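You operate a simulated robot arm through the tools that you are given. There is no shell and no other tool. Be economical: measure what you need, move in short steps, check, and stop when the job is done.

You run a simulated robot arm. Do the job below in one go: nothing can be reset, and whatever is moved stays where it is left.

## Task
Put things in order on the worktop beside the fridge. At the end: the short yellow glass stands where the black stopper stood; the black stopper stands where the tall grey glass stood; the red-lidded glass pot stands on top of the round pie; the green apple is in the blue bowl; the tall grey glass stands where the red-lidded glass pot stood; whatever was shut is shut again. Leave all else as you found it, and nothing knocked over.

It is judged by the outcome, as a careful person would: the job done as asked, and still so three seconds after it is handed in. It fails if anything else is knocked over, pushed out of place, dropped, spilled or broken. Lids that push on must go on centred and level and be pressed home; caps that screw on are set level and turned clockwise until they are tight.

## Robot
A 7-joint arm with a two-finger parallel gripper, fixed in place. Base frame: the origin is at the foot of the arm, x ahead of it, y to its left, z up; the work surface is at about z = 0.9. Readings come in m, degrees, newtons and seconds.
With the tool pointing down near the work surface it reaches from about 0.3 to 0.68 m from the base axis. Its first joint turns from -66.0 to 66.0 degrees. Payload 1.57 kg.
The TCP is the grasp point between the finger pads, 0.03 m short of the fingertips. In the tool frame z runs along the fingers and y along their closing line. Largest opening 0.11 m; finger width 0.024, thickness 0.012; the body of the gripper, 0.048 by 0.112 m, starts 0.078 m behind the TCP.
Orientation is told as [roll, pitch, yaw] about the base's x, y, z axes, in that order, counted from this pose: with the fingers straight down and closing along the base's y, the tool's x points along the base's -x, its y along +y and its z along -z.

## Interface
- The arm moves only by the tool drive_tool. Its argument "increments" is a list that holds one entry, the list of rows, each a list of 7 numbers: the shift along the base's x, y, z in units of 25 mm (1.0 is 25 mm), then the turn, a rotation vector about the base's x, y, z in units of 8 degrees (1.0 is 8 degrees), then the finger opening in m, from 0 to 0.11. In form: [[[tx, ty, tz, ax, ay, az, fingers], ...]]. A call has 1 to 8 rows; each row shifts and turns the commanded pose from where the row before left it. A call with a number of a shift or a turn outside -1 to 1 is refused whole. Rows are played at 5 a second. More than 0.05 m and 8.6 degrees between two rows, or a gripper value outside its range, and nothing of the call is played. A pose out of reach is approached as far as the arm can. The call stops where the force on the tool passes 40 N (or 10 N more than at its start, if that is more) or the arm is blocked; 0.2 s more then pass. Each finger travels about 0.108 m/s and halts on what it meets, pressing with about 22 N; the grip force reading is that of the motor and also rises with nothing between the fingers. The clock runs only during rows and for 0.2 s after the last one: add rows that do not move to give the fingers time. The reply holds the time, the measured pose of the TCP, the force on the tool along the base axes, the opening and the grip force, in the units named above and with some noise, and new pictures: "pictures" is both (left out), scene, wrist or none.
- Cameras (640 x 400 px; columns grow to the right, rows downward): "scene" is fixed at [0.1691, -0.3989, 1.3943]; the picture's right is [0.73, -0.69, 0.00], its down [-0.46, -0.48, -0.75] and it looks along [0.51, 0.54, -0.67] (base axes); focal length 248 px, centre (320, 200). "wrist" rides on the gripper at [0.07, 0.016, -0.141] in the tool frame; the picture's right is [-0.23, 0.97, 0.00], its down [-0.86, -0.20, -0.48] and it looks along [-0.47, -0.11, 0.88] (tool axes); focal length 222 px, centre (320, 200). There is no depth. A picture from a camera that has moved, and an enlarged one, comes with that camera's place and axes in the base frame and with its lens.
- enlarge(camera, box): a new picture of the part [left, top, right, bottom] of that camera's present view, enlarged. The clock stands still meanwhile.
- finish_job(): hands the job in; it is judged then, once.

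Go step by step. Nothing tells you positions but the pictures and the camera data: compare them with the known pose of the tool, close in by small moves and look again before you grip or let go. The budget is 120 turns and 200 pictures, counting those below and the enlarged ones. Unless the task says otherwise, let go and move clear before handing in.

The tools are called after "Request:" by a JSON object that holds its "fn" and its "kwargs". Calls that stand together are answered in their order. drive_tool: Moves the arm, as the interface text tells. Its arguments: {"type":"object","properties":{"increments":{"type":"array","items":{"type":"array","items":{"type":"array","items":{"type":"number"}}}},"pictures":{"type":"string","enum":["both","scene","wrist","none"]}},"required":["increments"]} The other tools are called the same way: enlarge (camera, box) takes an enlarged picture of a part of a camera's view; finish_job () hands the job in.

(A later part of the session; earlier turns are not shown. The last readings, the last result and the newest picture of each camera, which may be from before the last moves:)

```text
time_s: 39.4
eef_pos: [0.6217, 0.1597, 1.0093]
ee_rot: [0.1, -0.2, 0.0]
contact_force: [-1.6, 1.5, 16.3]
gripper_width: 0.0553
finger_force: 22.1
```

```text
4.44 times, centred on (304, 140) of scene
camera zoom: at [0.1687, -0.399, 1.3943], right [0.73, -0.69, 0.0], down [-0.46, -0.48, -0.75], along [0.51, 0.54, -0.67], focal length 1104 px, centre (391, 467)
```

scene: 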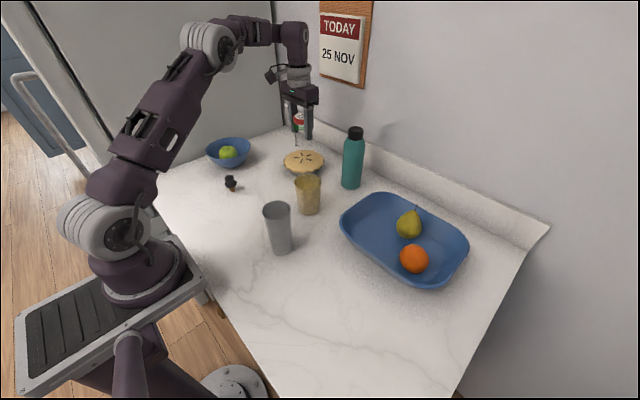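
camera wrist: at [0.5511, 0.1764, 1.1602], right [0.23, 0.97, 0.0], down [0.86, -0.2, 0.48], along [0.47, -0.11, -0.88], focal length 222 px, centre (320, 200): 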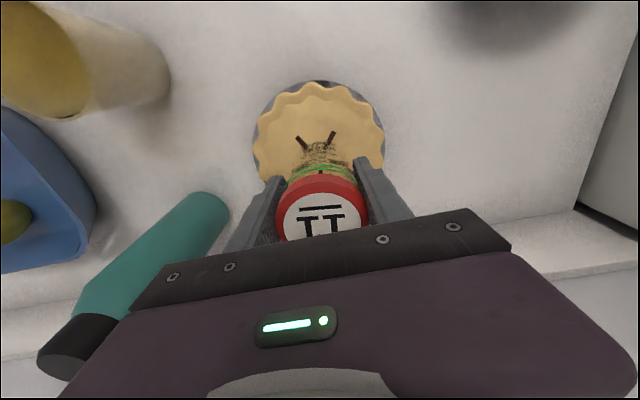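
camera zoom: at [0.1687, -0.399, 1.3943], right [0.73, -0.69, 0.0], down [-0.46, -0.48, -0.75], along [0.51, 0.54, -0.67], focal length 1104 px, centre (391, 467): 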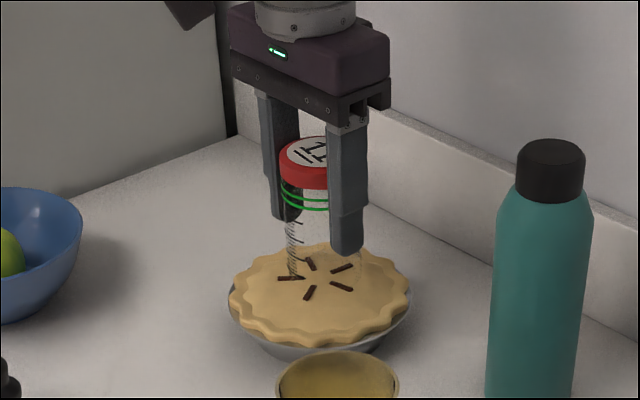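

The pot is in contact with the pie. I'll ease off slightly, then open.

Request:
{"fn": "drive_tool", "kwargs": {"increments": [[[0, 0, 0.03, 0, 0, 0, 0.035], [0, 0, 0, 0, 0, 0, 0.058], [0, 0, 0, 0, 0, 0, 0.066], [0, 0, 0, 0, 0, 0, 0.08], [0, 0, 0, 0, 0, 0, 0.09], [0, 0, 0, 0, 0, 0, 0.09]]], "pictures": "wrist"}}

Request:
{"fn": "enlarge", "kwargs": {"camera": "scene", "box": [254, 95, 354, 185]}}

```text
time_s: 40.8
eef_pos: [0.6214, 0.1608, 1.0096]
ee_rot: [0.0, 0.0, 0.0]
contact_force: [0.8, -0.5, 0.0]
gripper_width: 0.09
finger_force: 0.0
camera wrist: at [0.551, 0.1761, 1.1515], right [0.23, 0.97, 0.0], down [0.86, -0.2, 0.48], along [0.47, -0.11, -0.88], focal length 222 px, centre (320, 200)
```

wrist: 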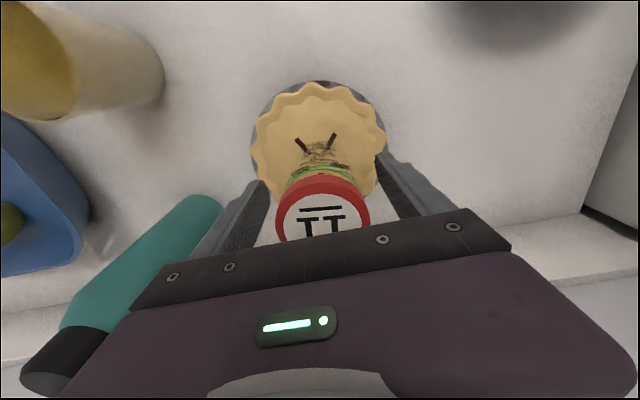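

```text
4.44 times, centred on (304, 140) of scene
camera zoom: at [0.1691, -0.3989, 1.3943], right [0.73, -0.69, 0.0], down [-0.46, -0.48, -0.75], along [0.51, 0.54, -0.67], focal length 1104 px, centre (391, 467)
```

zoom: 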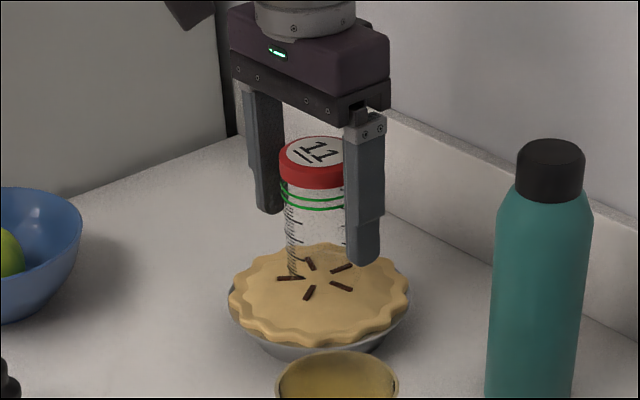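

It stands steady. I'm withdrawing upward with a slight retreat in -x, which slides parallel to the fingers.

Request:
{"fn": "drive_tool", "kwargs": {"increments": [[[0, 0, 0.5, 0, 0, 0, 0.09], [-0.1, 0, 0.7, 0, 0, 0, 0.09], [-0.2, 0, 0.8, 0, 0, 0, 0.09], [-0.3, 0, 0.9, 0, 0, 0, 0.09], [-0.4, 0, 0.9, 0, 0, 0, 0.09], [-0.7, 0, 0.9, 0, 0, 0, 0.09], [-1, -0.3, 0.8, 0, 0, 0, 0.09], [-1, -0.5, 0.5, 0, 0, 0, 0.09]]]}}

Request:
{"fn": "enlarge", "kwargs": {"camera": "scene", "box": [254, 95, 354, 185]}}

```text
time_s: 42.6
eef_pos: [0.5274, 0.1394, 1.1605]
ee_rot: [0.0, 0.0, 0.0]
contact_force: [-0.6, 0.2, 0.4]
gripper_width: 0.0903
finger_force: 0.0
camera wrist: at [0.4578, 0.1561, 1.3014], right [0.23, 0.97, 0.0], down [0.86, -0.2, 0.48], along [0.47, -0.11, -0.88], focal length 222 px, centre (320, 200)
```

scene: 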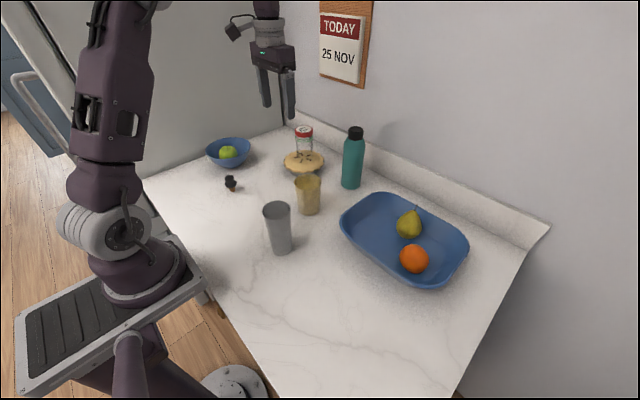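
wrist: 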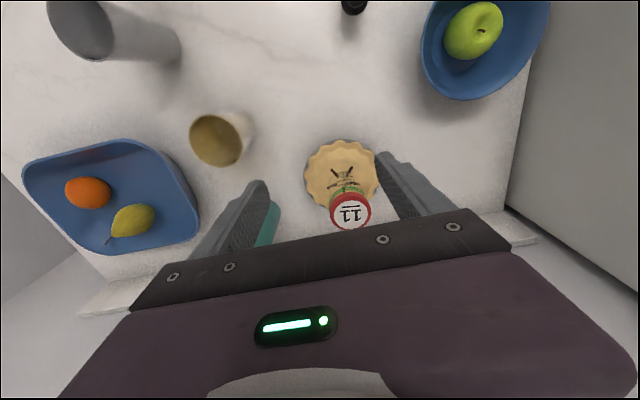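

```text
4.44 times, centred on (304, 140) of scene
camera zoom: at [0.1691, -0.3989, 1.3943], right [0.73, -0.69, 0.0], down [-0.46, -0.48, -0.75], along [0.51, 0.54, -0.67], focal length 1104 px, centre (391, 467)
```

zoom: 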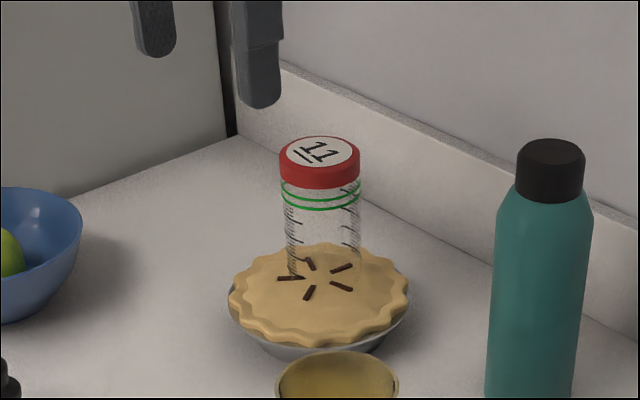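

The pot stands on the pie. Next is the grey glass near (0.353, -0.07).

Request:
{"fn": "drive_tool", "kwargs": {"increments": [[[-0.9, -1, 0, 0, 0, 0, 0.1], [-0.9, -1, 0, 0, 0, 0, 0.1], [-0.9, -1, 0, 0, 0, 0, 0.1], [-0.9, -1, 0, 0, 0, 0, 0.1], [-0.9, -1, 0, 0, 0, 0, 0.1], [-0.9, -1, 0, 0, 0, 0, 0.1], [-0.8, -1, 0, 0, 0, 0, 0.1], [-0.7, -1, 0, 0, 0, 0, 0.1]]], "pictures": "none"}}

Request:
{"fn": "drive_tool", "kwargs": {"increments": [[[0, -0.4, 0, 0, 0, 0, 0.1], [0, 0, 0, 0, 0, 0, 0.1]]]}}

Request:
{"fn": "enlarge", "kwargs": {"camera": "scene", "box": [230, 170, 390, 270]}}

```text
time_s: 44.4
eef_pos: [0.3553, -0.0599, 1.16]
ee_rot: [-0.1, 0.1, 0.0]
contact_force: [0.6, -0.3, 0.5]
gripper_width: 0.0999
finger_force: 0.1
```

```text
time_s: 45.0
eef_pos: [0.3554, -0.0703, 1.1595]
ee_rot: [0.0, 0.0, -0.1]
contact_force: [-0.1, 0.0, 0.0]
gripper_width: 0.0998
finger_force: 0.0
camera wrist: at [0.2863, -0.0541, 1.301], right [0.23, 0.97, 0.0], down [0.86, -0.2, 0.48], along [0.47, -0.11, -0.88], focal length 222 px, centre (320, 200)
```

scene: 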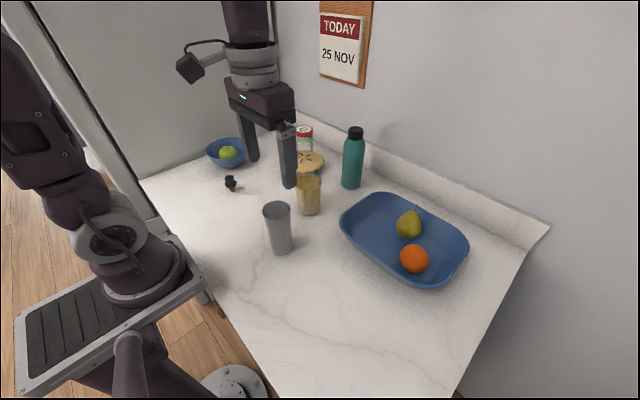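
wrist: 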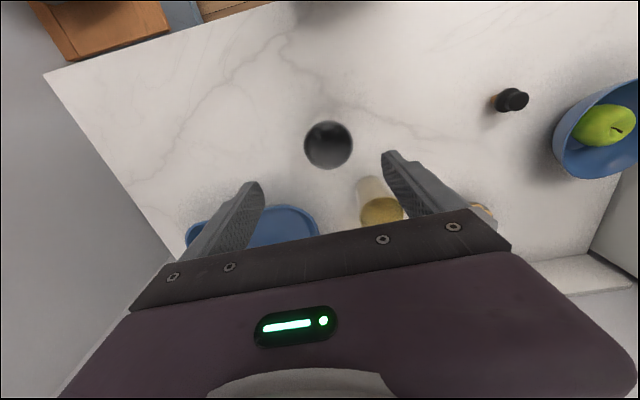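

```text
4.00 times, centred on (310, 220) of scene
camera zoom: at [0.1691, -0.3989, 1.3943], right [0.73, -0.69, 0.0], down [-0.46, -0.48, -0.75], along [0.51, 0.54, -0.67], focal length 994 px, centre (360, 120)
```

zoom: 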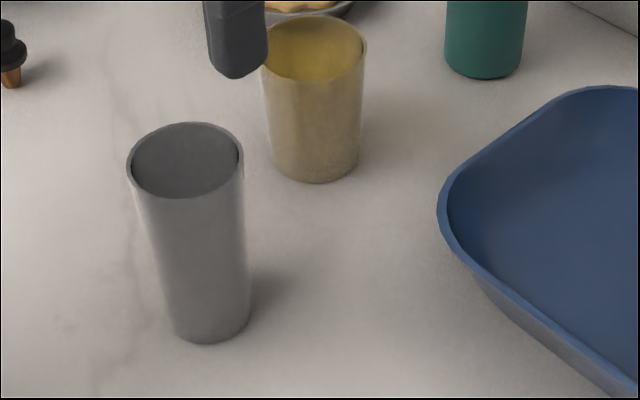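

Request:
{"fn": "drive_tool", "kwargs": {"increments": [[[-0.05, 0.2, -0.9, 0, 0, 0, 0.1], [0, 0, -0.9, 0, 0, 0, 0.1], [0, 0, -0.9, 0, 0, 0, 0.1], [0, 0, -0.2, 0, 0, 0, 0.1], [0, 0, 0, 0, 0, 0, 0.1]]]}}

```text
time_s: 46.2
eef_pos: [0.3553, -0.0642, 1.0878]
ee_rot: [0.1, 0.0, -0.1]
contact_force: [0.0, -0.7, 0.1]
gripper_width: 0.1
finger_force: 0.0
camera wrist: at [0.2846, -0.0484, 1.2286], right [0.23, 0.97, 0.0], down [0.85, -0.2, 0.48], along [0.47, -0.11, -0.88], focal length 222 px, centre (320, 200)
```

scene: 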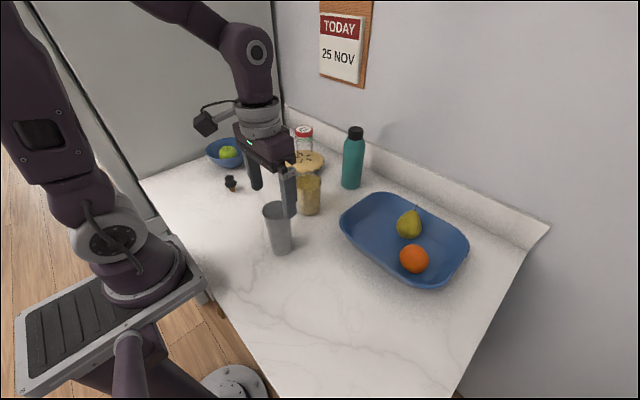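
wrist: 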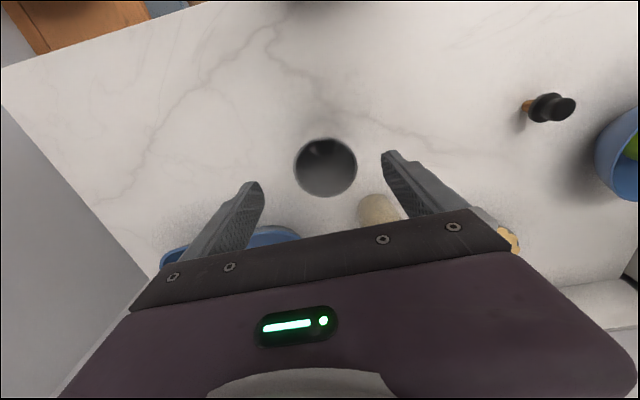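

The grey glass rim is centred at about (0.3535, -0.0605). I'm descending around it.

Request:
{"fn": "drive_tool", "kwargs": {"increments": [[[-0.06, 0.15, -0.6, 0, 0, 0, 0.1], [0, 0, -0.9, 0, 0, 0, 0.1], [0, 0, -0.9, 0, 0, 0, 0.1], [0, 0, -0.9, 0, 0, 0, 0.1], [0, 0, -0.6, 0, 0, 0, 0.1], [0, 0, 0, 0, 0, 0, 0.1]]]}}

```text
time_s: 47.6
eef_pos: [0.3533, -0.0611, 0.9902]
ee_rot: [0.0, 0.0, 0.0]
contact_force: [0.5, -0.4, -0.3]
gripper_width: 0.1
finger_force: 0.0
camera wrist: at [0.2831, -0.0448, 1.1309], right [0.23, 0.97, 0.0], down [0.86, -0.2, 0.48], along [0.47, -0.11, -0.88], focal length 222 px, centre (320, 200)
```

scene: 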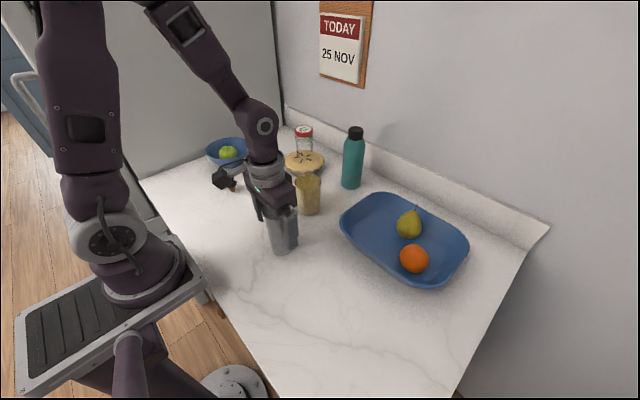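
wrist: 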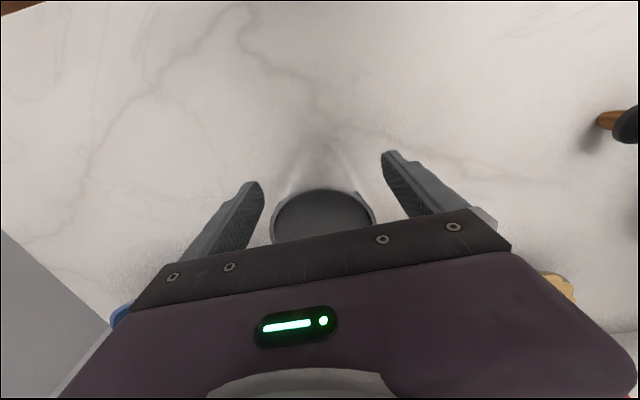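

Request:
{"fn": "drive_tool", "kwargs": {"increments": [[[0, 0.05, 0, 0, 0, 0, 0.08], [0, 0, 0, 0, 0, 0, 0.065], [0, 0, 0, 0, 0, 0, 0.055], [0, 0, 0, 0, 0, 0, 0.045], [0, 0, 0, 0, 0, 0, 0.04], [0, 0, 0, 0, 0, 0, 0.04]]], "pictures": "wrist"}}

```text
time_s: 49.0
eef_pos: [0.3533, -0.0597, 0.9891]
ee_rot: [0.0, 0.0, -0.1]
contact_force: [0.1, -0.6, 3.6]
gripper_width: 0.0608
finger_force: 22.3
camera wrist: at [0.2832, -0.0435, 1.1313], right [0.23, 0.97, 0.0], down [0.85, -0.2, 0.48], along [0.47, -0.11, -0.88], focal length 222 px, centre (320, 200)
```

wrist: 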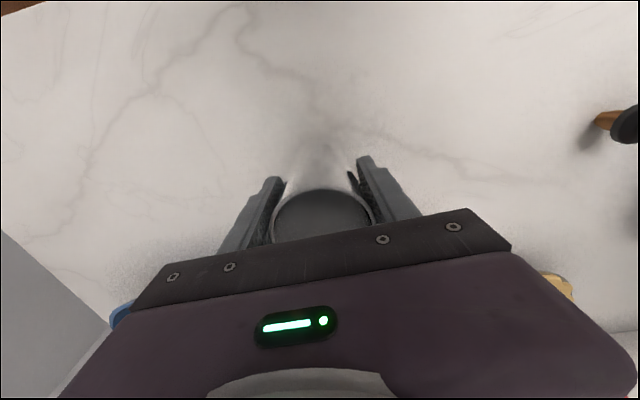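

Request:
{"fn": "drive_tool", "kwargs": {"increments": [[[0, 0, 0.3, 0, 0, 0, 0.04], [0, 0, 0.7, 0, 0, 0, 0.04], [0, 0, 1, 0, 0, 0, 0.04], [0, 0, 0, 0, 0, 0, 0.04]]]}}

```text
time_s: 50.0
eef_pos: [0.353, -0.0603, 1.0403]
ee_rot: [0.0, 0.0, -0.1]
contact_force: [-1.3, 0.1, -1.8]
gripper_width: 0.0612
finger_force: 22.4
camera wrist: at [0.2832, -0.0433, 1.1813], right [0.23, 0.97, 0.0], down [0.86, -0.2, 0.48], along [0.47, -0.11, -0.88], focal length 222 px, centre (320, 200)
```

scene: 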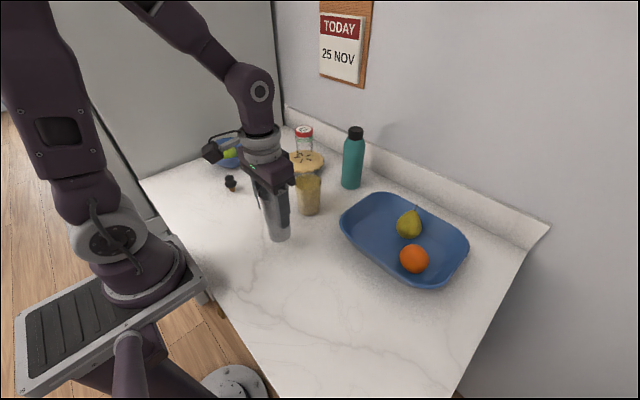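
wrist: 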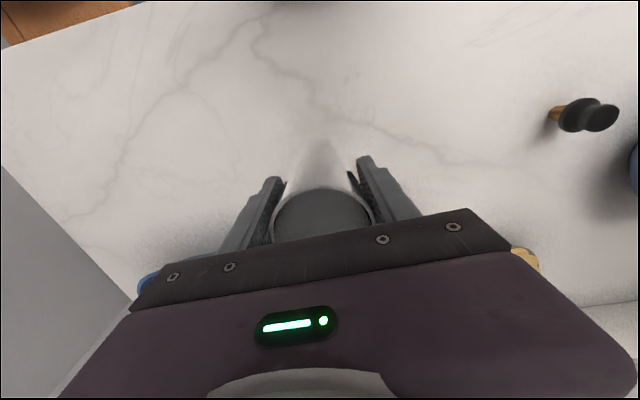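

The glass is held. I'm moving it over to the pot's old place at (0.294, -0.282).

Request:
{"fn": "drive_tool", "kwargs": {"increments": [[[-0.3, -1, 0, 0, 0, 0, 0.04], [-0.3, -1, 0, 0, 0, 0, 0.04], [-0.3, -1, 0, 0, 0, 0, 0.04], [-0.3, -1, 0, 0, 0, 0, 0.04], [-0.3, -1, 0, 0, 0, 0, 0.04], [-0.3, -1, 0, 0, 0, 0, 0.04], [-0.3, -1, 0, 0, 0, 0, 0.04], [-0.26, -1, 0, 0, 0, 0, 0.04]]], "pictures": "none"}}

Request:
{"fn": "drive_tool", "kwargs": {"increments": [[[0, -0.87, 0, 0, 0, 0, 0.04], [0, 0, -0.8, 0, 0, 0, 0.04], [0, 0, -0.8, 0, 0, 0, 0.04], [0, 0, 0, 0, 0, 0, 0.04]]]}}

Request:
{"fn": "enlarge", "kwargs": {"camera": "scene", "box": [250, 265, 410, 365]}}

```text
time_s: 51.8
eef_pos: [0.2935, -0.2602, 1.0394]
ee_rot: [0.0, 0.0, 0.0]
contact_force: [0.0, 0.6, -2.4]
gripper_width: 0.0612
finger_force: 22.4
```

```text
time_s: 52.8
eef_pos: [0.2935, -0.2833, 0.999]
ee_rot: [0.0, -0.1, 0.0]
contact_force: [0.2, 0.6, -3.2]
gripper_width: 0.0614
finger_force: 22.0
camera wrist: at [0.2231, -0.2658, 1.1406], right [0.23, 0.97, 0.0], down [0.86, -0.2, 0.48], along [0.47, -0.11, -0.88], focal length 222 px, centre (320, 200)
```

scene: 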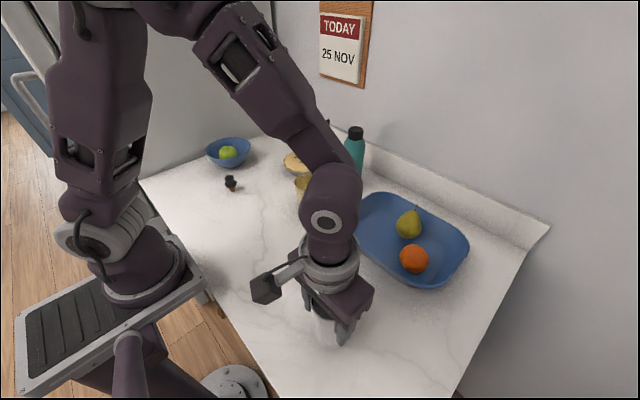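
wrist: 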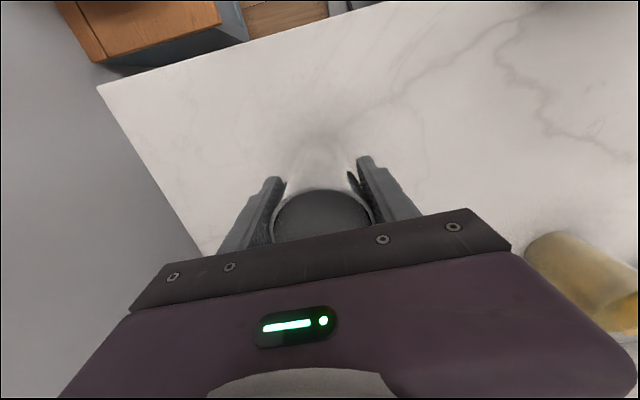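

```text
4.00 times, centred on (330, 315) of scene
camera zoom: at [0.1691, -0.3989, 1.3943], right [0.73, -0.69, 0.0], down [-0.46, -0.48, -0.75], along [0.51, 0.54, -0.67], focal length 994 px, centre (280, -260)
```

zoom: 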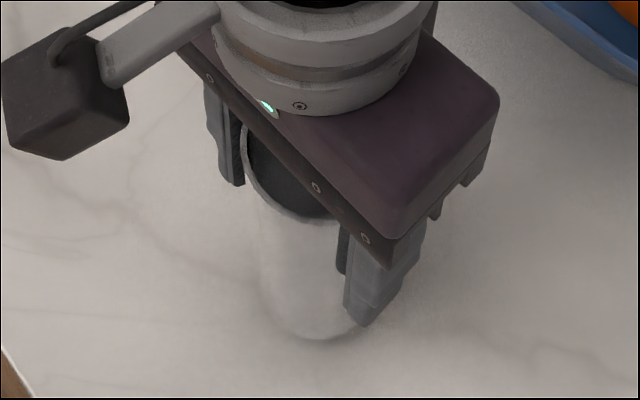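

Request:
{"fn": "drive_tool", "kwargs": {"increments": [[[0, 0.04, -0.2, 0, 0, 0, 0.04], [0, 0, -0.12, 0, 0, 0, 0.04], [0, 0, 0, 0, 0, 0, 0.04]]], "pictures": "none"}}

Request:
{"fn": "drive_tool", "kwargs": {"increments": [[[0, 0, -0.06, 0, 0, 0, 0.04], [0, 0, 0, 0, 0, 0, 0.04]]], "pictures": "none"}}

```text
time_s: 53.6
eef_pos: [0.2935, -0.2813, 0.991]
ee_rot: [0.1, 0.0, 0.0]
contact_force: [0.0, 0.4, -2.6]
gripper_width: 0.0611
finger_force: 22.6
```

```text
time_s: 54.2
eef_pos: [0.2948, -0.2812, 0.9895]
ee_rot: [0.0, -0.1, 0.0]
contact_force: [-0.5, 0.3, -1.1]
gripper_width: 0.0612
finger_force: 22.2
```

Request:
{"fn": "drive_tool", "kwargs": {"increments": [[[0, 0, -0.05, 0, 0, 0, 0.04], [0, 0, 0, 0, 0, 0, 0.04]]], "pictures": "none"}}

```text
time_s: 54.8
eef_pos: [0.2942, -0.281, 0.9883]
ee_rot: [-0.1, -0.1, 0.1]
contact_force: [-1.8, -2.8, 14.1]
gripper_width: 0.0611
finger_force: 21.9
```

The glass is in contact with the worktop, so I'm releasing and checking.

Request:
{"fn": "drive_tool", "kwargs": {"increments": [[[0, 0, 0.03, 0, 0, 0, 0.04], [0, 0, 0, 0, 0, 0, 0.062], [0, 0, 0, 0, 0, 0, 0.07], [0, 0, 0, 0, 0, 0, 0.085], [0, 0, 0, 0, 0, 0, 0.1], [0, 0, 0.5, 0, 0, 0, 0.1], [0, 0, 1, 0, 0, 0, 0.1], [0, 0, 1, 0, 0, 0, 0.1]]], "pictures": "wrist"}}

Request:
{"fn": "drive_tool", "kwargs": {"increments": [[[0, 0, 1, 0, 0, 0, 0.1], [0, 0, 1, 0, 0, 0, 0.1], [0, 0, 1, 0, 0, 0, 0.1], [0.4, 1, 0.4, 0, 0, 0, 0.1], [0.4, 1, 0, 0, 0, 0, 0.1], [0.4, 1, 0, 0, 0, 0, 0.1], [0.4, 1, 0, 0, 0, 0, 0.1], [0.4, 1, 0, 0, 0, 0, 0.1]]], "pictures": "scene"}}

Request:
{"fn": "enlarge", "kwargs": {"camera": "scene", "box": [250, 265, 410, 365]}}

```text
time_s: 56.6
eef_pos: [0.2937, -0.2811, 1.0519]
ee_rot: [0.0, 0.0, 0.1]
contact_force: [-0.2, -0.3, -0.6]
gripper_width: 0.1002
finger_force: 0.0
camera wrist: at [0.224, -0.2644, 1.1938], right [0.23, 0.97, 0.0], down [0.86, -0.2, 0.48], along [0.47, -0.11, -0.88], focal length 222 px, centre (320, 200)
```

wrist: 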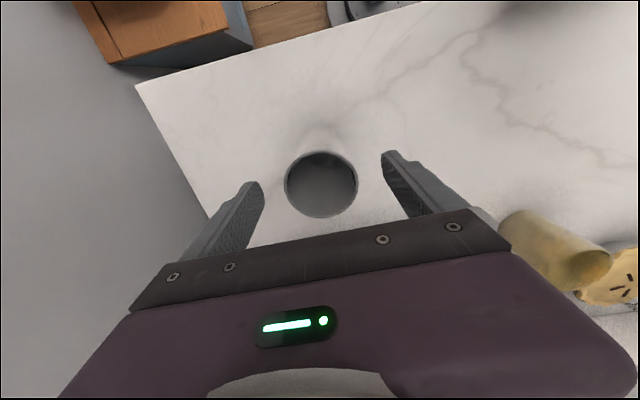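

```text
time_s: 58.4
eef_pos: [0.3437, -0.154, 1.1377]
ee_rot: [0.0, 0.0, 0.0]
contact_force: [-0.1, -0.4, -0.4]
gripper_width: 0.0998
finger_force: 0.0
```

scene: 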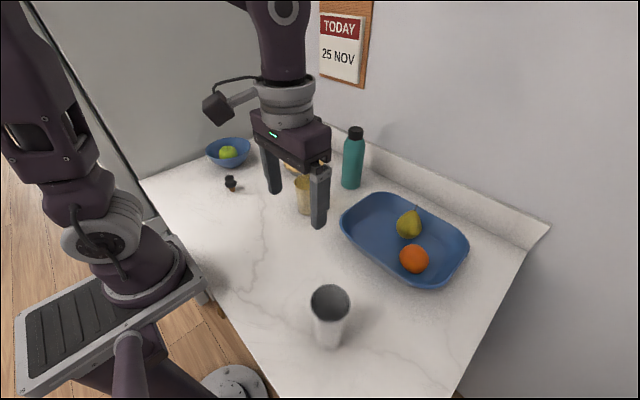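

```text
4.00 times, centred on (330, 315) of scene
camera zoom: at [0.1691, -0.3989, 1.3943], right [0.73, -0.69, 0.0], down [-0.46, -0.48, -0.75], along [0.51, 0.54, -0.67], focal length 994 px, centre (280, -260)
```

zoom: 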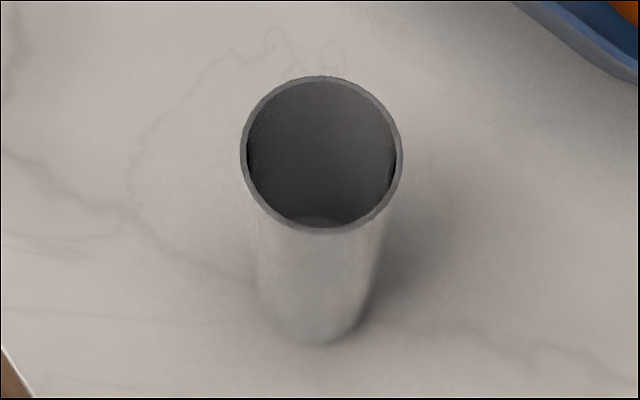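

The grey glass stands on the pot's spot. Next I'm moving above the stopper at about (0.380, 0.219).

Request:
{"fn": "drive_tool", "kwargs": {"increments": [[[0.2, 1, 0, 0, 0, 0, 0.08], [0.2, 1, 0, 0, 0, 0, 0.08], [0.2, 1, 0, 0, 0, 0, 0.08], [0.2, 1, 0, 0, 0, 0, 0.08], [0.2, 1, 0, 0, 0, 0, 0.08], [0.2, 1, 0, 0, 0, 0, 0.08], [0.2, 1, 0, 0, 0, 0, 0.08], [0.05, 1, 0, 0, 0, 0, 0.08]]], "pictures": "none"}}

Request:
{"fn": "drive_tool", "kwargs": {"increments": [[[0, 1, 0, 0, 0, 0, 0.08], [0, 1, 0, 0, 0, 0, 0.08], [0, 1, -0.6, 0, 0, 0, 0.08], [0, 1, -0.9, 0, 0, 0, 0.08], [0, 1, -0.9, 0, 0, 0, 0.08], [0, 1, -0.9, 0, 0, 0, 0.08], [0, 0.8, 0, 0, 0, 0, 0.08], [0, 0, 0, 0, 0, 0, 0.08]]]}}

Request:
{"fn": "enlarge", "kwargs": {"camera": "wrist", "box": [240, 100, 400, 200]}}

```text
time_s: 60.2
eef_pos: [0.38, 0.0436, 1.1382]
ee_rot: [0.1, 0.0, 0.0]
contact_force: [-0.1, 0.2, -0.3]
gripper_width: 0.0802
finger_force: 0.0
```

```text
time_s: 62.0
eef_pos: [0.3803, 0.2146, 1.0541]
ee_rot: [0.0, 0.1, 0.1]
contact_force: [-0.3, 0.0, -0.3]
gripper_width: 0.0801
finger_force: 0.0
camera wrist: at [0.3104, 0.2313, 1.196], right [0.23, 0.97, 0.0], down [0.85, -0.2, 0.48], along [0.47, -0.11, -0.88], focal length 222 px, centre (320, 200)
```

scene: 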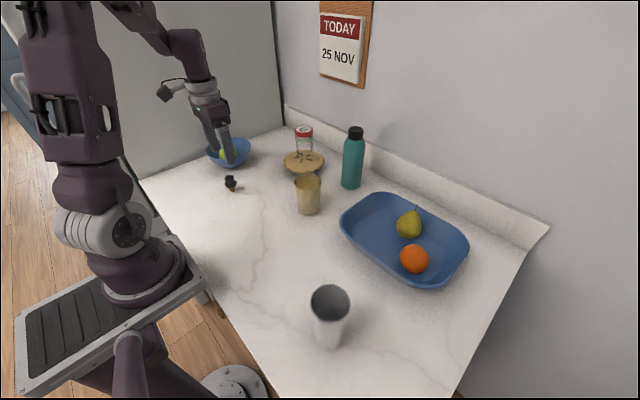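
wrist: 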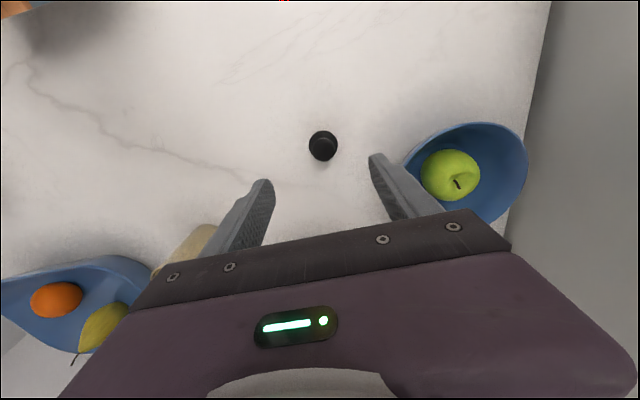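

```text
4.00 times, centred on (320, 150) of wrist
camera zoom: at [0.3104, 0.2313, 1.196], right [0.23, 0.97, 0.0], down [0.85, -0.2, 0.48], along [0.47, -0.11, -0.88], focal length 888 px, centre (320, 400)
```

zoom: 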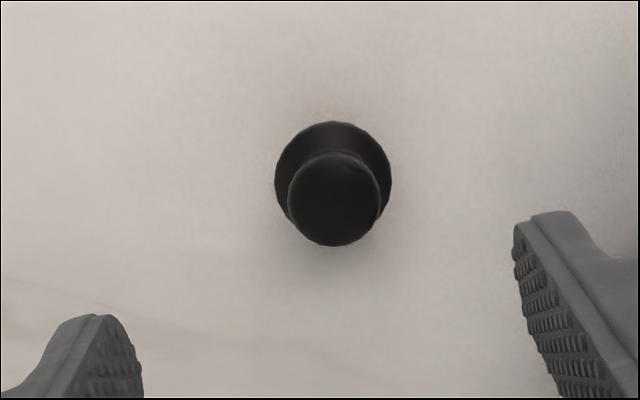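

Request:
{"fn": "drive_tool", "kwargs": {"increments": [[[0, 0.16, -0.7, 0, 0, 0, 0.065], [0, 0, -0.8, 0, 0, 0, 0.065], [0, 0, -0.8, 0, 0, 0, 0.065], [0, 0, -0.8, 0, 0, 0, 0.06], [0, 0, -0.6, 0, 0, 0, 0.06], [0, 0, 0, 0, 0, 0, 0.06]]]}}

Request:
{"fn": "enlarge", "kwargs": {"camera": "scene", "box": [180, 140, 280, 200]}}

```text
time_s: 63.4
eef_pos: [0.3808, 0.2176, 0.9611]
ee_rot: [-0.1, 0.0, 0.0]
contact_force: [-0.7, -0.5, 0.0]
gripper_width: 0.0598
finger_force: 0.0
camera wrist: at [0.3098, 0.2344, 1.103], right [0.23, 0.97, 0.0], down [0.86, -0.2, 0.48], along [0.47, -0.11, -0.88], focal length 222 px, centre (320, 200)
```

scene: 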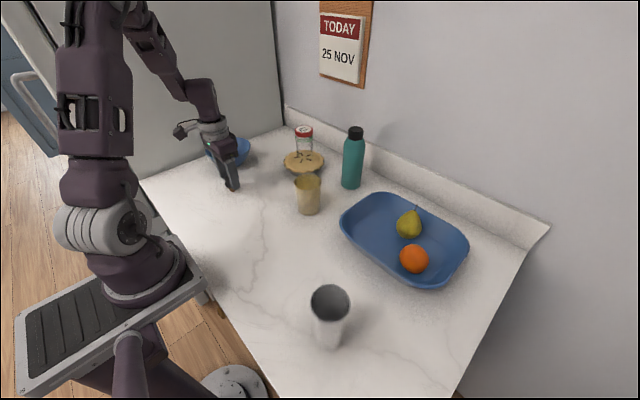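
wrist: 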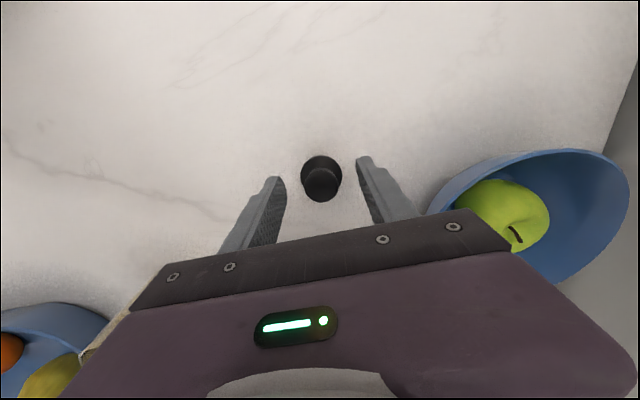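

```text
6.40 times, centred on (230, 170) of scene
camera zoom: at [0.1691, -0.3989, 1.3943], right [0.73, -0.69, 0.0], down [-0.46, -0.48, -0.75], along [0.51, 0.54, -0.67], focal length 1590 px, centre (896, 392)
```

zoom: 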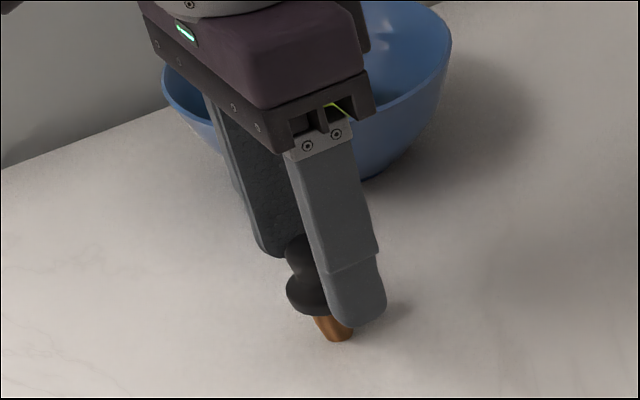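

Request:
{"fn": "enlarge", "kwargs": {"camera": "wrist", "box": [270, 130, 370, 210]}}

```text
5.00 times, centred on (320, 170) of wrist
camera zoom: at [0.3098, 0.2344, 1.103], right [0.23, 0.97, 0.0], down [0.86, -0.2, 0.48], along [0.47, -0.11, -0.88], focal length 1111 px, centre (320, 350)
```

zoom: 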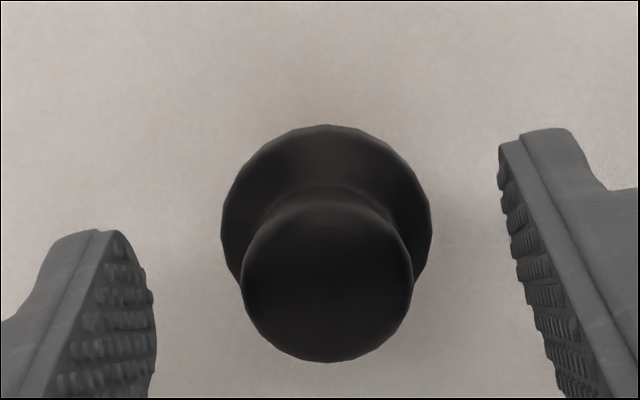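

Centred within about 1 mm. Gripping the knob.

Request:
{"fn": "drive_tool", "kwargs": {"increments": [[[0, 0.03, 0, 0, 0, 0, 0.045], [0, 0, 0, 0, 0, 0, 0.03], [0, 0, 0, 0, 0, 0, 0.02], [0, 0, 0, 0, 0, 0, 0.015], [0, 0, 0, 0, 0, 0, 0.015]]], "pictures": "none"}}

Request:
{"fn": "drive_tool", "kwargs": {"increments": [[[0, 0, 0.4, 0, 0, 0, 0.015], [0, 0, 0.8, 0, 0, 0, 0.015], [0, 0, 0.8, 0, 0, 0, 0.015], [0, 0, 0, 0, 0, 0, 0.015]]]}}

Request:
{"fn": "enlarge", "kwargs": {"camera": "scene", "box": [180, 120, 280, 200]}}

Request:
{"fn": "enlarge", "kwargs": {"camera": "wrist", "box": [270, 130, 370, 210]}}

```text
time_s: 64.6
eef_pos: [0.3799, 0.2196, 0.9628]
ee_rot: [0.0, 0.1, 0.0]
contact_force: [-0.7, -0.3, 0.5]
gripper_width: 0.0331
finger_force: 21.6
```

```text
time_s: 65.6
eef_pos: [0.3793, 0.2179, 1.0138]
ee_rot: [0.0, 0.0, 0.0]
contact_force: [-0.5, -0.5, -0.2]
gripper_width: 0.0331
finger_force: 21.9
camera wrist: at [0.31, 0.2357, 1.1541], right [0.23, 0.97, 0.0], down [0.85, -0.2, 0.48], along [0.47, -0.11, -0.88], focal length 222 px, centre (320, 200)
```

scene: 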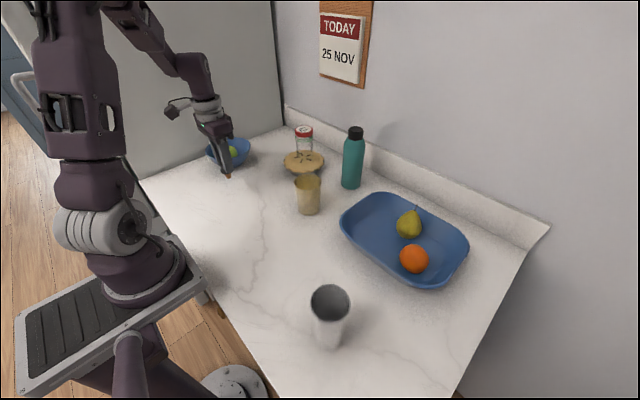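
wrist: 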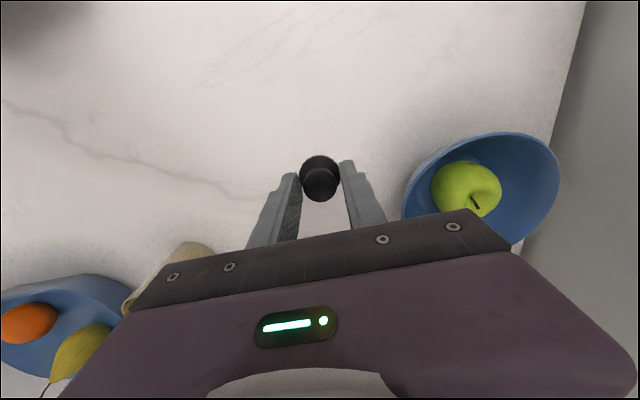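

```text
5.00 times, centred on (230, 160) of scene
camera zoom: at [0.1691, -0.3989, 1.3943], right [0.73, -0.69, 0.0], down [-0.46, -0.48, -0.75], along [0.51, 0.54, -0.67], focal length 1242 px, centre (770, 400)
```

zoom: 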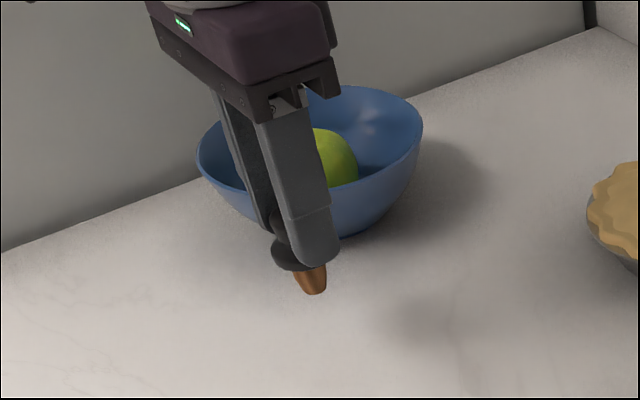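

```text
5.00 times, centred on (320, 170) of wrist
camera zoom: at [0.31, 0.2357, 1.1541], right [0.23, 0.97, 0.0], down [0.85, -0.2, 0.48], along [0.47, -0.11, -0.88], focal length 1111 px, centre (320, 350)
```

zoom: 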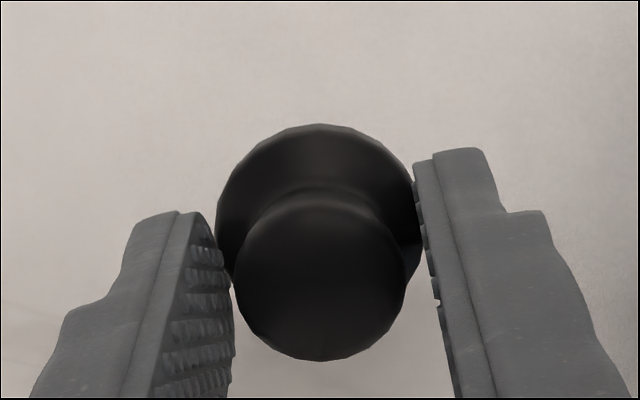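

The stopper is held upright by its collar. I'm taking it to the grey glass's old spot at (0.3533, -0.060).

Request:
{"fn": "drive_tool", "kwargs": {"increments": [[[-0.14, -1, 0, 0, 0, 0, 0.015], [-0.14, -1, 0, 0, 0, 0, 0.015], [-0.14, -1, 0, 0, 0, 0, 0.015], [-0.14, -1, 0, 0, 0, 0, 0.015], [-0.14, -1, 0, 0, 0, 0, 0.015], [-0.14, -1, 0, 0, 0, 0, 0.015], [-0.14, -1, 0, 0, 0, 0, 0.015], [-0.1, -1, 0, 0, 0, 0, 0.015]]], "pictures": "none"}}

Request:
{"fn": "drive_tool", "kwargs": {"increments": [[[0, -1, 0, 0, 0, 0, 0.015], [0, -1, 0, 0, 0, 0, 0.015], [0, -1, -0.5, 0, 0, 0, 0.015], [0, -0.15, -0.5, 0, 0, 0, 0.015], [0, 0, -0.5, 0, 0, 0, 0.015], [0, 0, 0, 0, 0, 0, 0.015]]]}}

Request:
{"fn": "enlarge", "kwargs": {"camera": "wrist", "box": [270, 130, 370, 210]}}

Request:
{"fn": "enlarge", "kwargs": {"camera": "scene", "box": [230, 190, 330, 270]}}

```text
time_s: 67.4
eef_pos: [0.3527, 0.019, 1.0128]
ee_rot: [0.1, 0.0, 0.1]
contact_force: [0.7, 0.4, -0.5]
gripper_width: 0.0329
finger_force: 22.1
```

```text
time_s: 68.8
eef_pos: [0.3535, -0.0595, 0.9754]
ee_rot: [0.1, 0.0, 0.1]
contact_force: [0.4, -0.5, 0.6]
gripper_width: 0.0327
finger_force: 22.4
camera wrist: at [0.2833, -0.0434, 1.1162], right [0.23, 0.97, 0.0], down [0.86, -0.2, 0.48], along [0.47, -0.11, -0.88], focal length 222 px, centre (320, 200)
```

scene: 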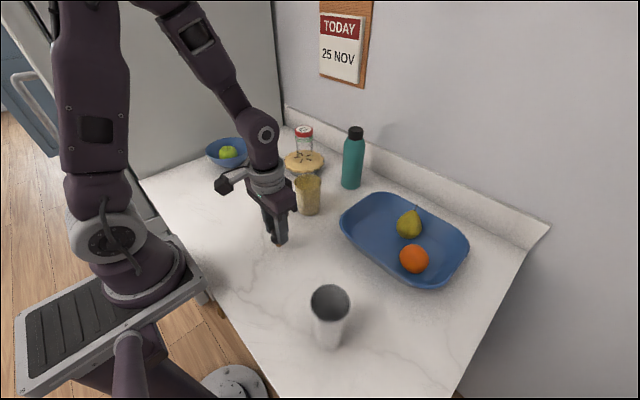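
wrist: 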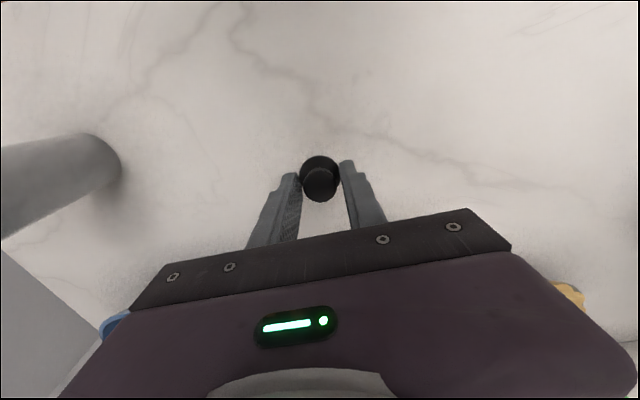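

```text
5.00 times, centred on (320, 170) of wrist
camera zoom: at [0.2833, -0.0434, 1.1162], right [0.23, 0.97, 0.0], down [0.86, -0.2, 0.48], along [0.47, -0.11, -0.88], focal length 1111 px, centre (320, 350)
```

zoom: 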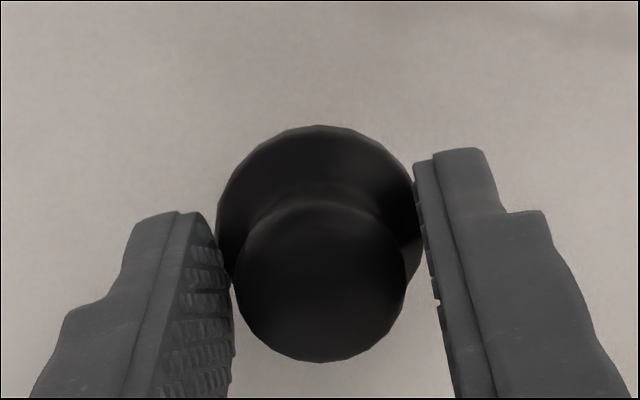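

```text
5.00 times, centred on (280, 230) of scene
camera zoom: at [0.1691, -0.3989, 1.3943], right [0.73, -0.69, 0.0], down [-0.46, -0.48, -0.75], along [0.51, 0.54, -0.67], focal length 1242 px, centre (520, 50)
```

zoom: 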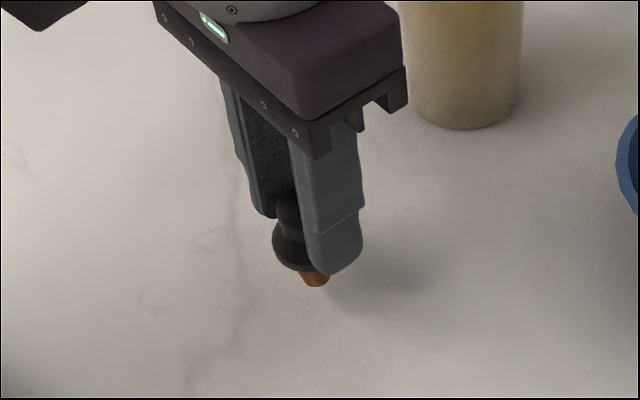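

Request:
{"fn": "drive_tool", "kwargs": {"increments": [[[0, 0, -0.25, 0, 0, 0, 0.015], [0, 0, -0.2, 0, 0, 0, 0.015], [0, 0, 0, 0, 0, 0, 0.015]]], "pictures": "none"}}

Request:
{"fn": "drive_tool", "kwargs": {"increments": [[[0, 0, -0.05, 0, 0, 0, 0.015], [0, 0, 0, 0, 0, 0, 0.015]]], "pictures": "none"}}

```text
time_s: 69.6
eef_pos: [0.3531, -0.0603, 0.9643]
ee_rot: [0.0, 0.1, 0.0]
contact_force: [-0.4, -0.5, -0.1]
gripper_width: 0.0329
finger_force: 21.8
```

```text
time_s: 70.2
eef_pos: [0.3534, -0.06, 0.9626]
ee_rot: [0.0, -0.1, 0.1]
contact_force: [0.1, 0.7, -0.1]
gripper_width: 0.0328
finger_force: 22.1
```

Request:
{"fn": "drive_tool", "kwargs": {"increments": [[[0, 0, -0.04, 0, 0, 0, 0.015], [0, 0, 0, 0, 0, 0, 0.015]]], "pictures": "none"}}

```text
time_s: 70.8
eef_pos: [0.353, -0.0601, 0.9618]
ee_rot: [0.0, 0.0, 0.0]
contact_force: [0.9, -0.7, 16.0]
gripper_width: 0.0329
finger_force: 22.6
```

The stopper touches down. I'm easing off, opening and rising.

Request:
{"fn": "drive_tool", "kwargs": {"increments": [[[0, 0, 0.03, 0, 0, 0, 0.015], [0, 0, 0, 0, 0, 0, 0.034], [0, 0, 0, 0, 0, 0, 0.04], [0, 0, 0, 0, 0, 0, 0.055], [0, 0, 0, 0, 0, 0, 0.065], [0, 0, 0.5, 0, 0, 0, 0.065], [0, 0, 1, 0, 0, 0, 0.065], [0, 0, 1, 0, 0, 0, 0.065]]]}}

Request:
{"fn": "enlarge", "kwargs": {"camera": "scene", "box": [230, 190, 330, 270]}}

```text
time_s: 72.6
eef_pos: [0.3519, -0.0603, 1.0251]
ee_rot: [0.0, -0.1, 0.0]
contact_force: [0.2, 0.9, -0.3]
gripper_width: 0.0648
finger_force: 0.0
camera wrist: at [0.2826, -0.0437, 1.1658], right [0.23, 0.97, 0.0], down [0.86, -0.2, 0.48], along [0.47, -0.11, -0.88], focal length 222 px, centre (320, 200)
```

scene: 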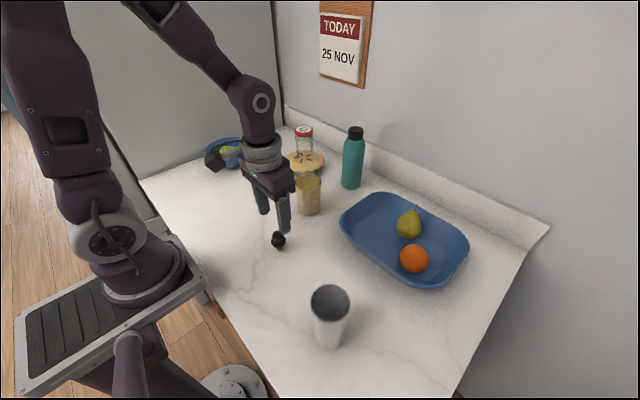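
wrist: 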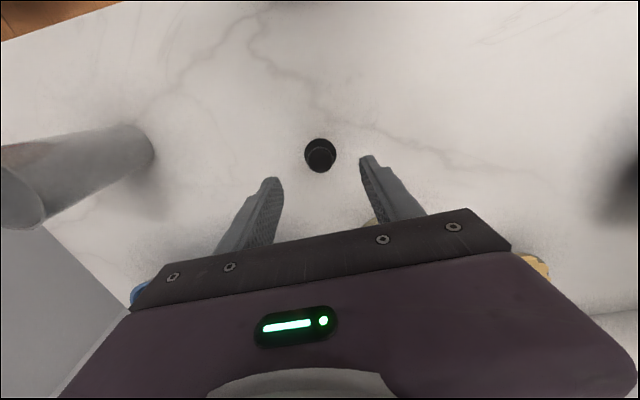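

```text
5.00 times, centred on (280, 230) of scene
camera zoom: at [0.1691, -0.3989, 1.3943], right [0.73, -0.69, 0.0], down [-0.46, -0.48, -0.75], along [0.51, 0.54, -0.67], focal length 1242 px, centre (520, 50)
```

zoom: 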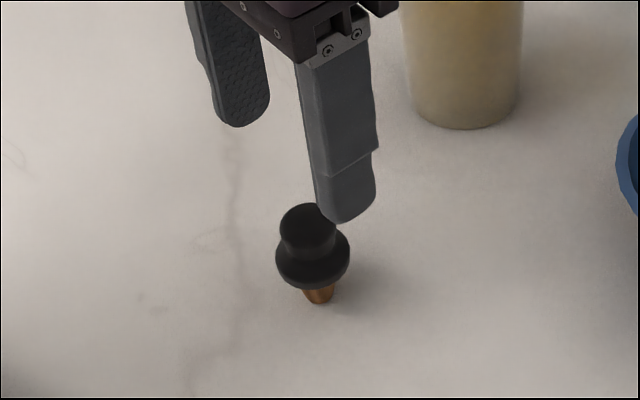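

The stopper stands upright. Next is the yellow glass near (0.489, -0.01).

Request:
{"fn": "drive_tool", "kwargs": {"increments": [[[0, 0, 1, 0, 0, 0, 0.1], [0, 0, 1, 0, 0, 0, 0.11], [0, 0, 1, 0, 0, 0, 0.11], [1, 0.4, 1, 0, 0, 0, 0.11], [1, 0.4, 0, 0, 0, 0, 0.11], [1, 0.4, 0, 0, 0, 0, 0.11], [1, 0.4, 0, 0, 0, 0, 0.11], [1, 0.4, 0, 0, 0, 0, 0.11]]], "pictures": "none"}}

Request:
{"fn": "drive_tool", "kwargs": {"increments": [[[0.45, 0, 0, 0, 0, 0, 0.11], [0, 0, -0.9, 0, 0, 0, 0.11], [0, 0, -0.9, 0, 0, 0, 0.11], [0, 0, 0, 0, 0, 0, 0.11]]]}}

Request:
{"fn": "enlarge", "kwargs": {"camera": "wrist", "box": [230, 90, 410, 210]}}

```text
time_s: 74.4
eef_pos: [0.4791, -0.0096, 1.1243]
ee_rot: [0.0, -0.1, 0.0]
contact_force: [-0.2, 0.1, 0.0]
gripper_width: 0.1098
finger_force: 0.1
```

```text
time_s: 75.4
eef_pos: [0.4889, -0.0101, 1.0795]
ee_rot: [0.1, -0.1, 0.0]
contact_force: [-0.5, 0.3, 0.3]
gripper_width: 0.11
finger_force: 0.0
camera wrist: at [0.419, 0.0059, 1.2209], right [0.23, 0.97, 0.0], down [0.86, -0.2, 0.48], along [0.47, -0.11, -0.88], focal length 222 px, centre (320, 200)
```

scene: 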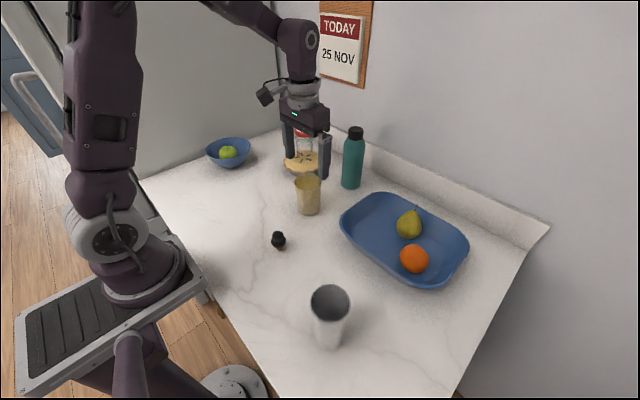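
wrist: 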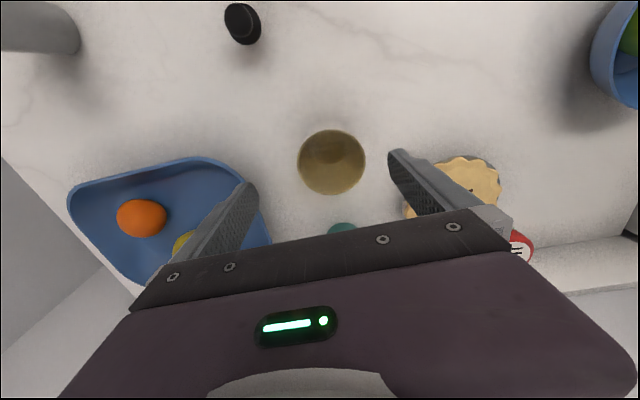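

```text
3.33 times, centred on (320, 150) of wrist
camera zoom: at [0.419, 0.0059, 1.2209], right [0.23, 0.97, 0.0], down [0.86, -0.2, 0.48], along [0.47, -0.11, -0.88], focal length 740 px, centre (320, 367)
```

zoom: 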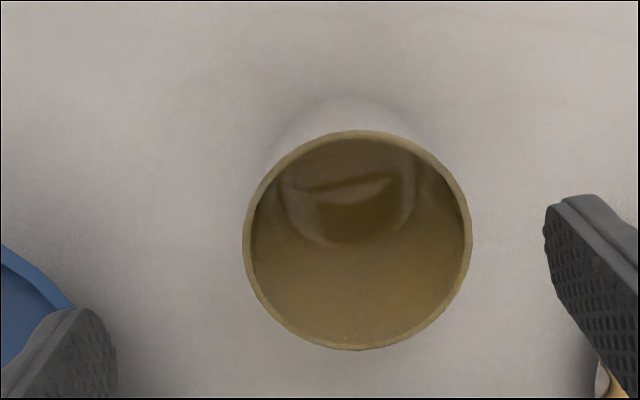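

Request:
{"fn": "drive_tool", "kwargs": {"increments": [[[0.16, 0.4, -0.6, 0, 0, 0, 0.11], [0, 0, -1, 0, 0, 0, 0.11], [0, 0, -1, 0, 0, 0, 0.11], [0, 0, -1, 0, 0, 0, 0.11], [0, 0, -0.85, 0, 0, 0, 0.11], [0, 0, 0, 0, 0, 0, 0.11]]]}}

```text
time_s: 76.8
eef_pos: [0.4931, 0.0002, 0.968]
ee_rot: [0.1, 0.0, -0.1]
contact_force: [0.3, 0.2, -0.6]
gripper_width: 0.1102
finger_force: 0.1
camera wrist: at [0.4238, 0.0165, 1.1097], right [0.23, 0.97, 0.0], down [0.86, -0.2, 0.48], along [0.47, -0.11, -0.88], focal length 222 px, centre (320, 200)
```

scene: 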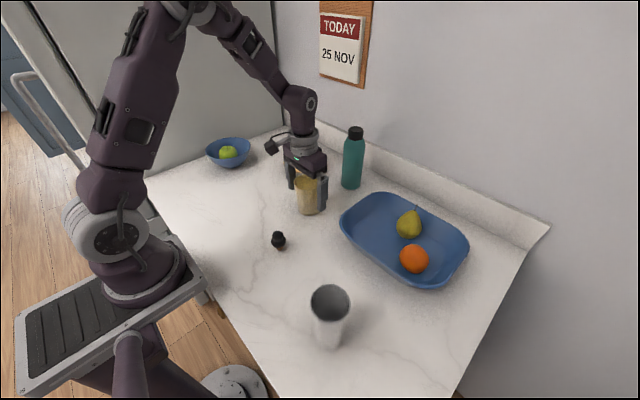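
wrist: 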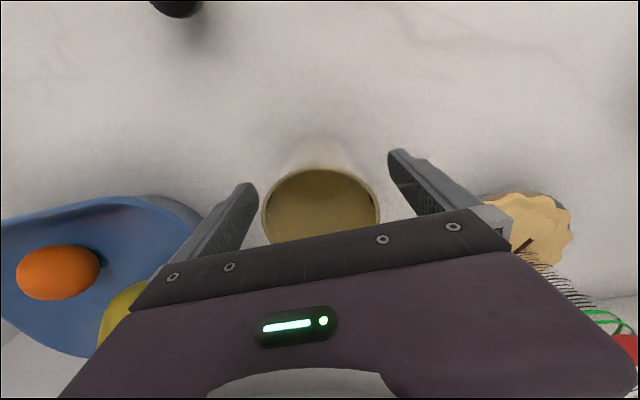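

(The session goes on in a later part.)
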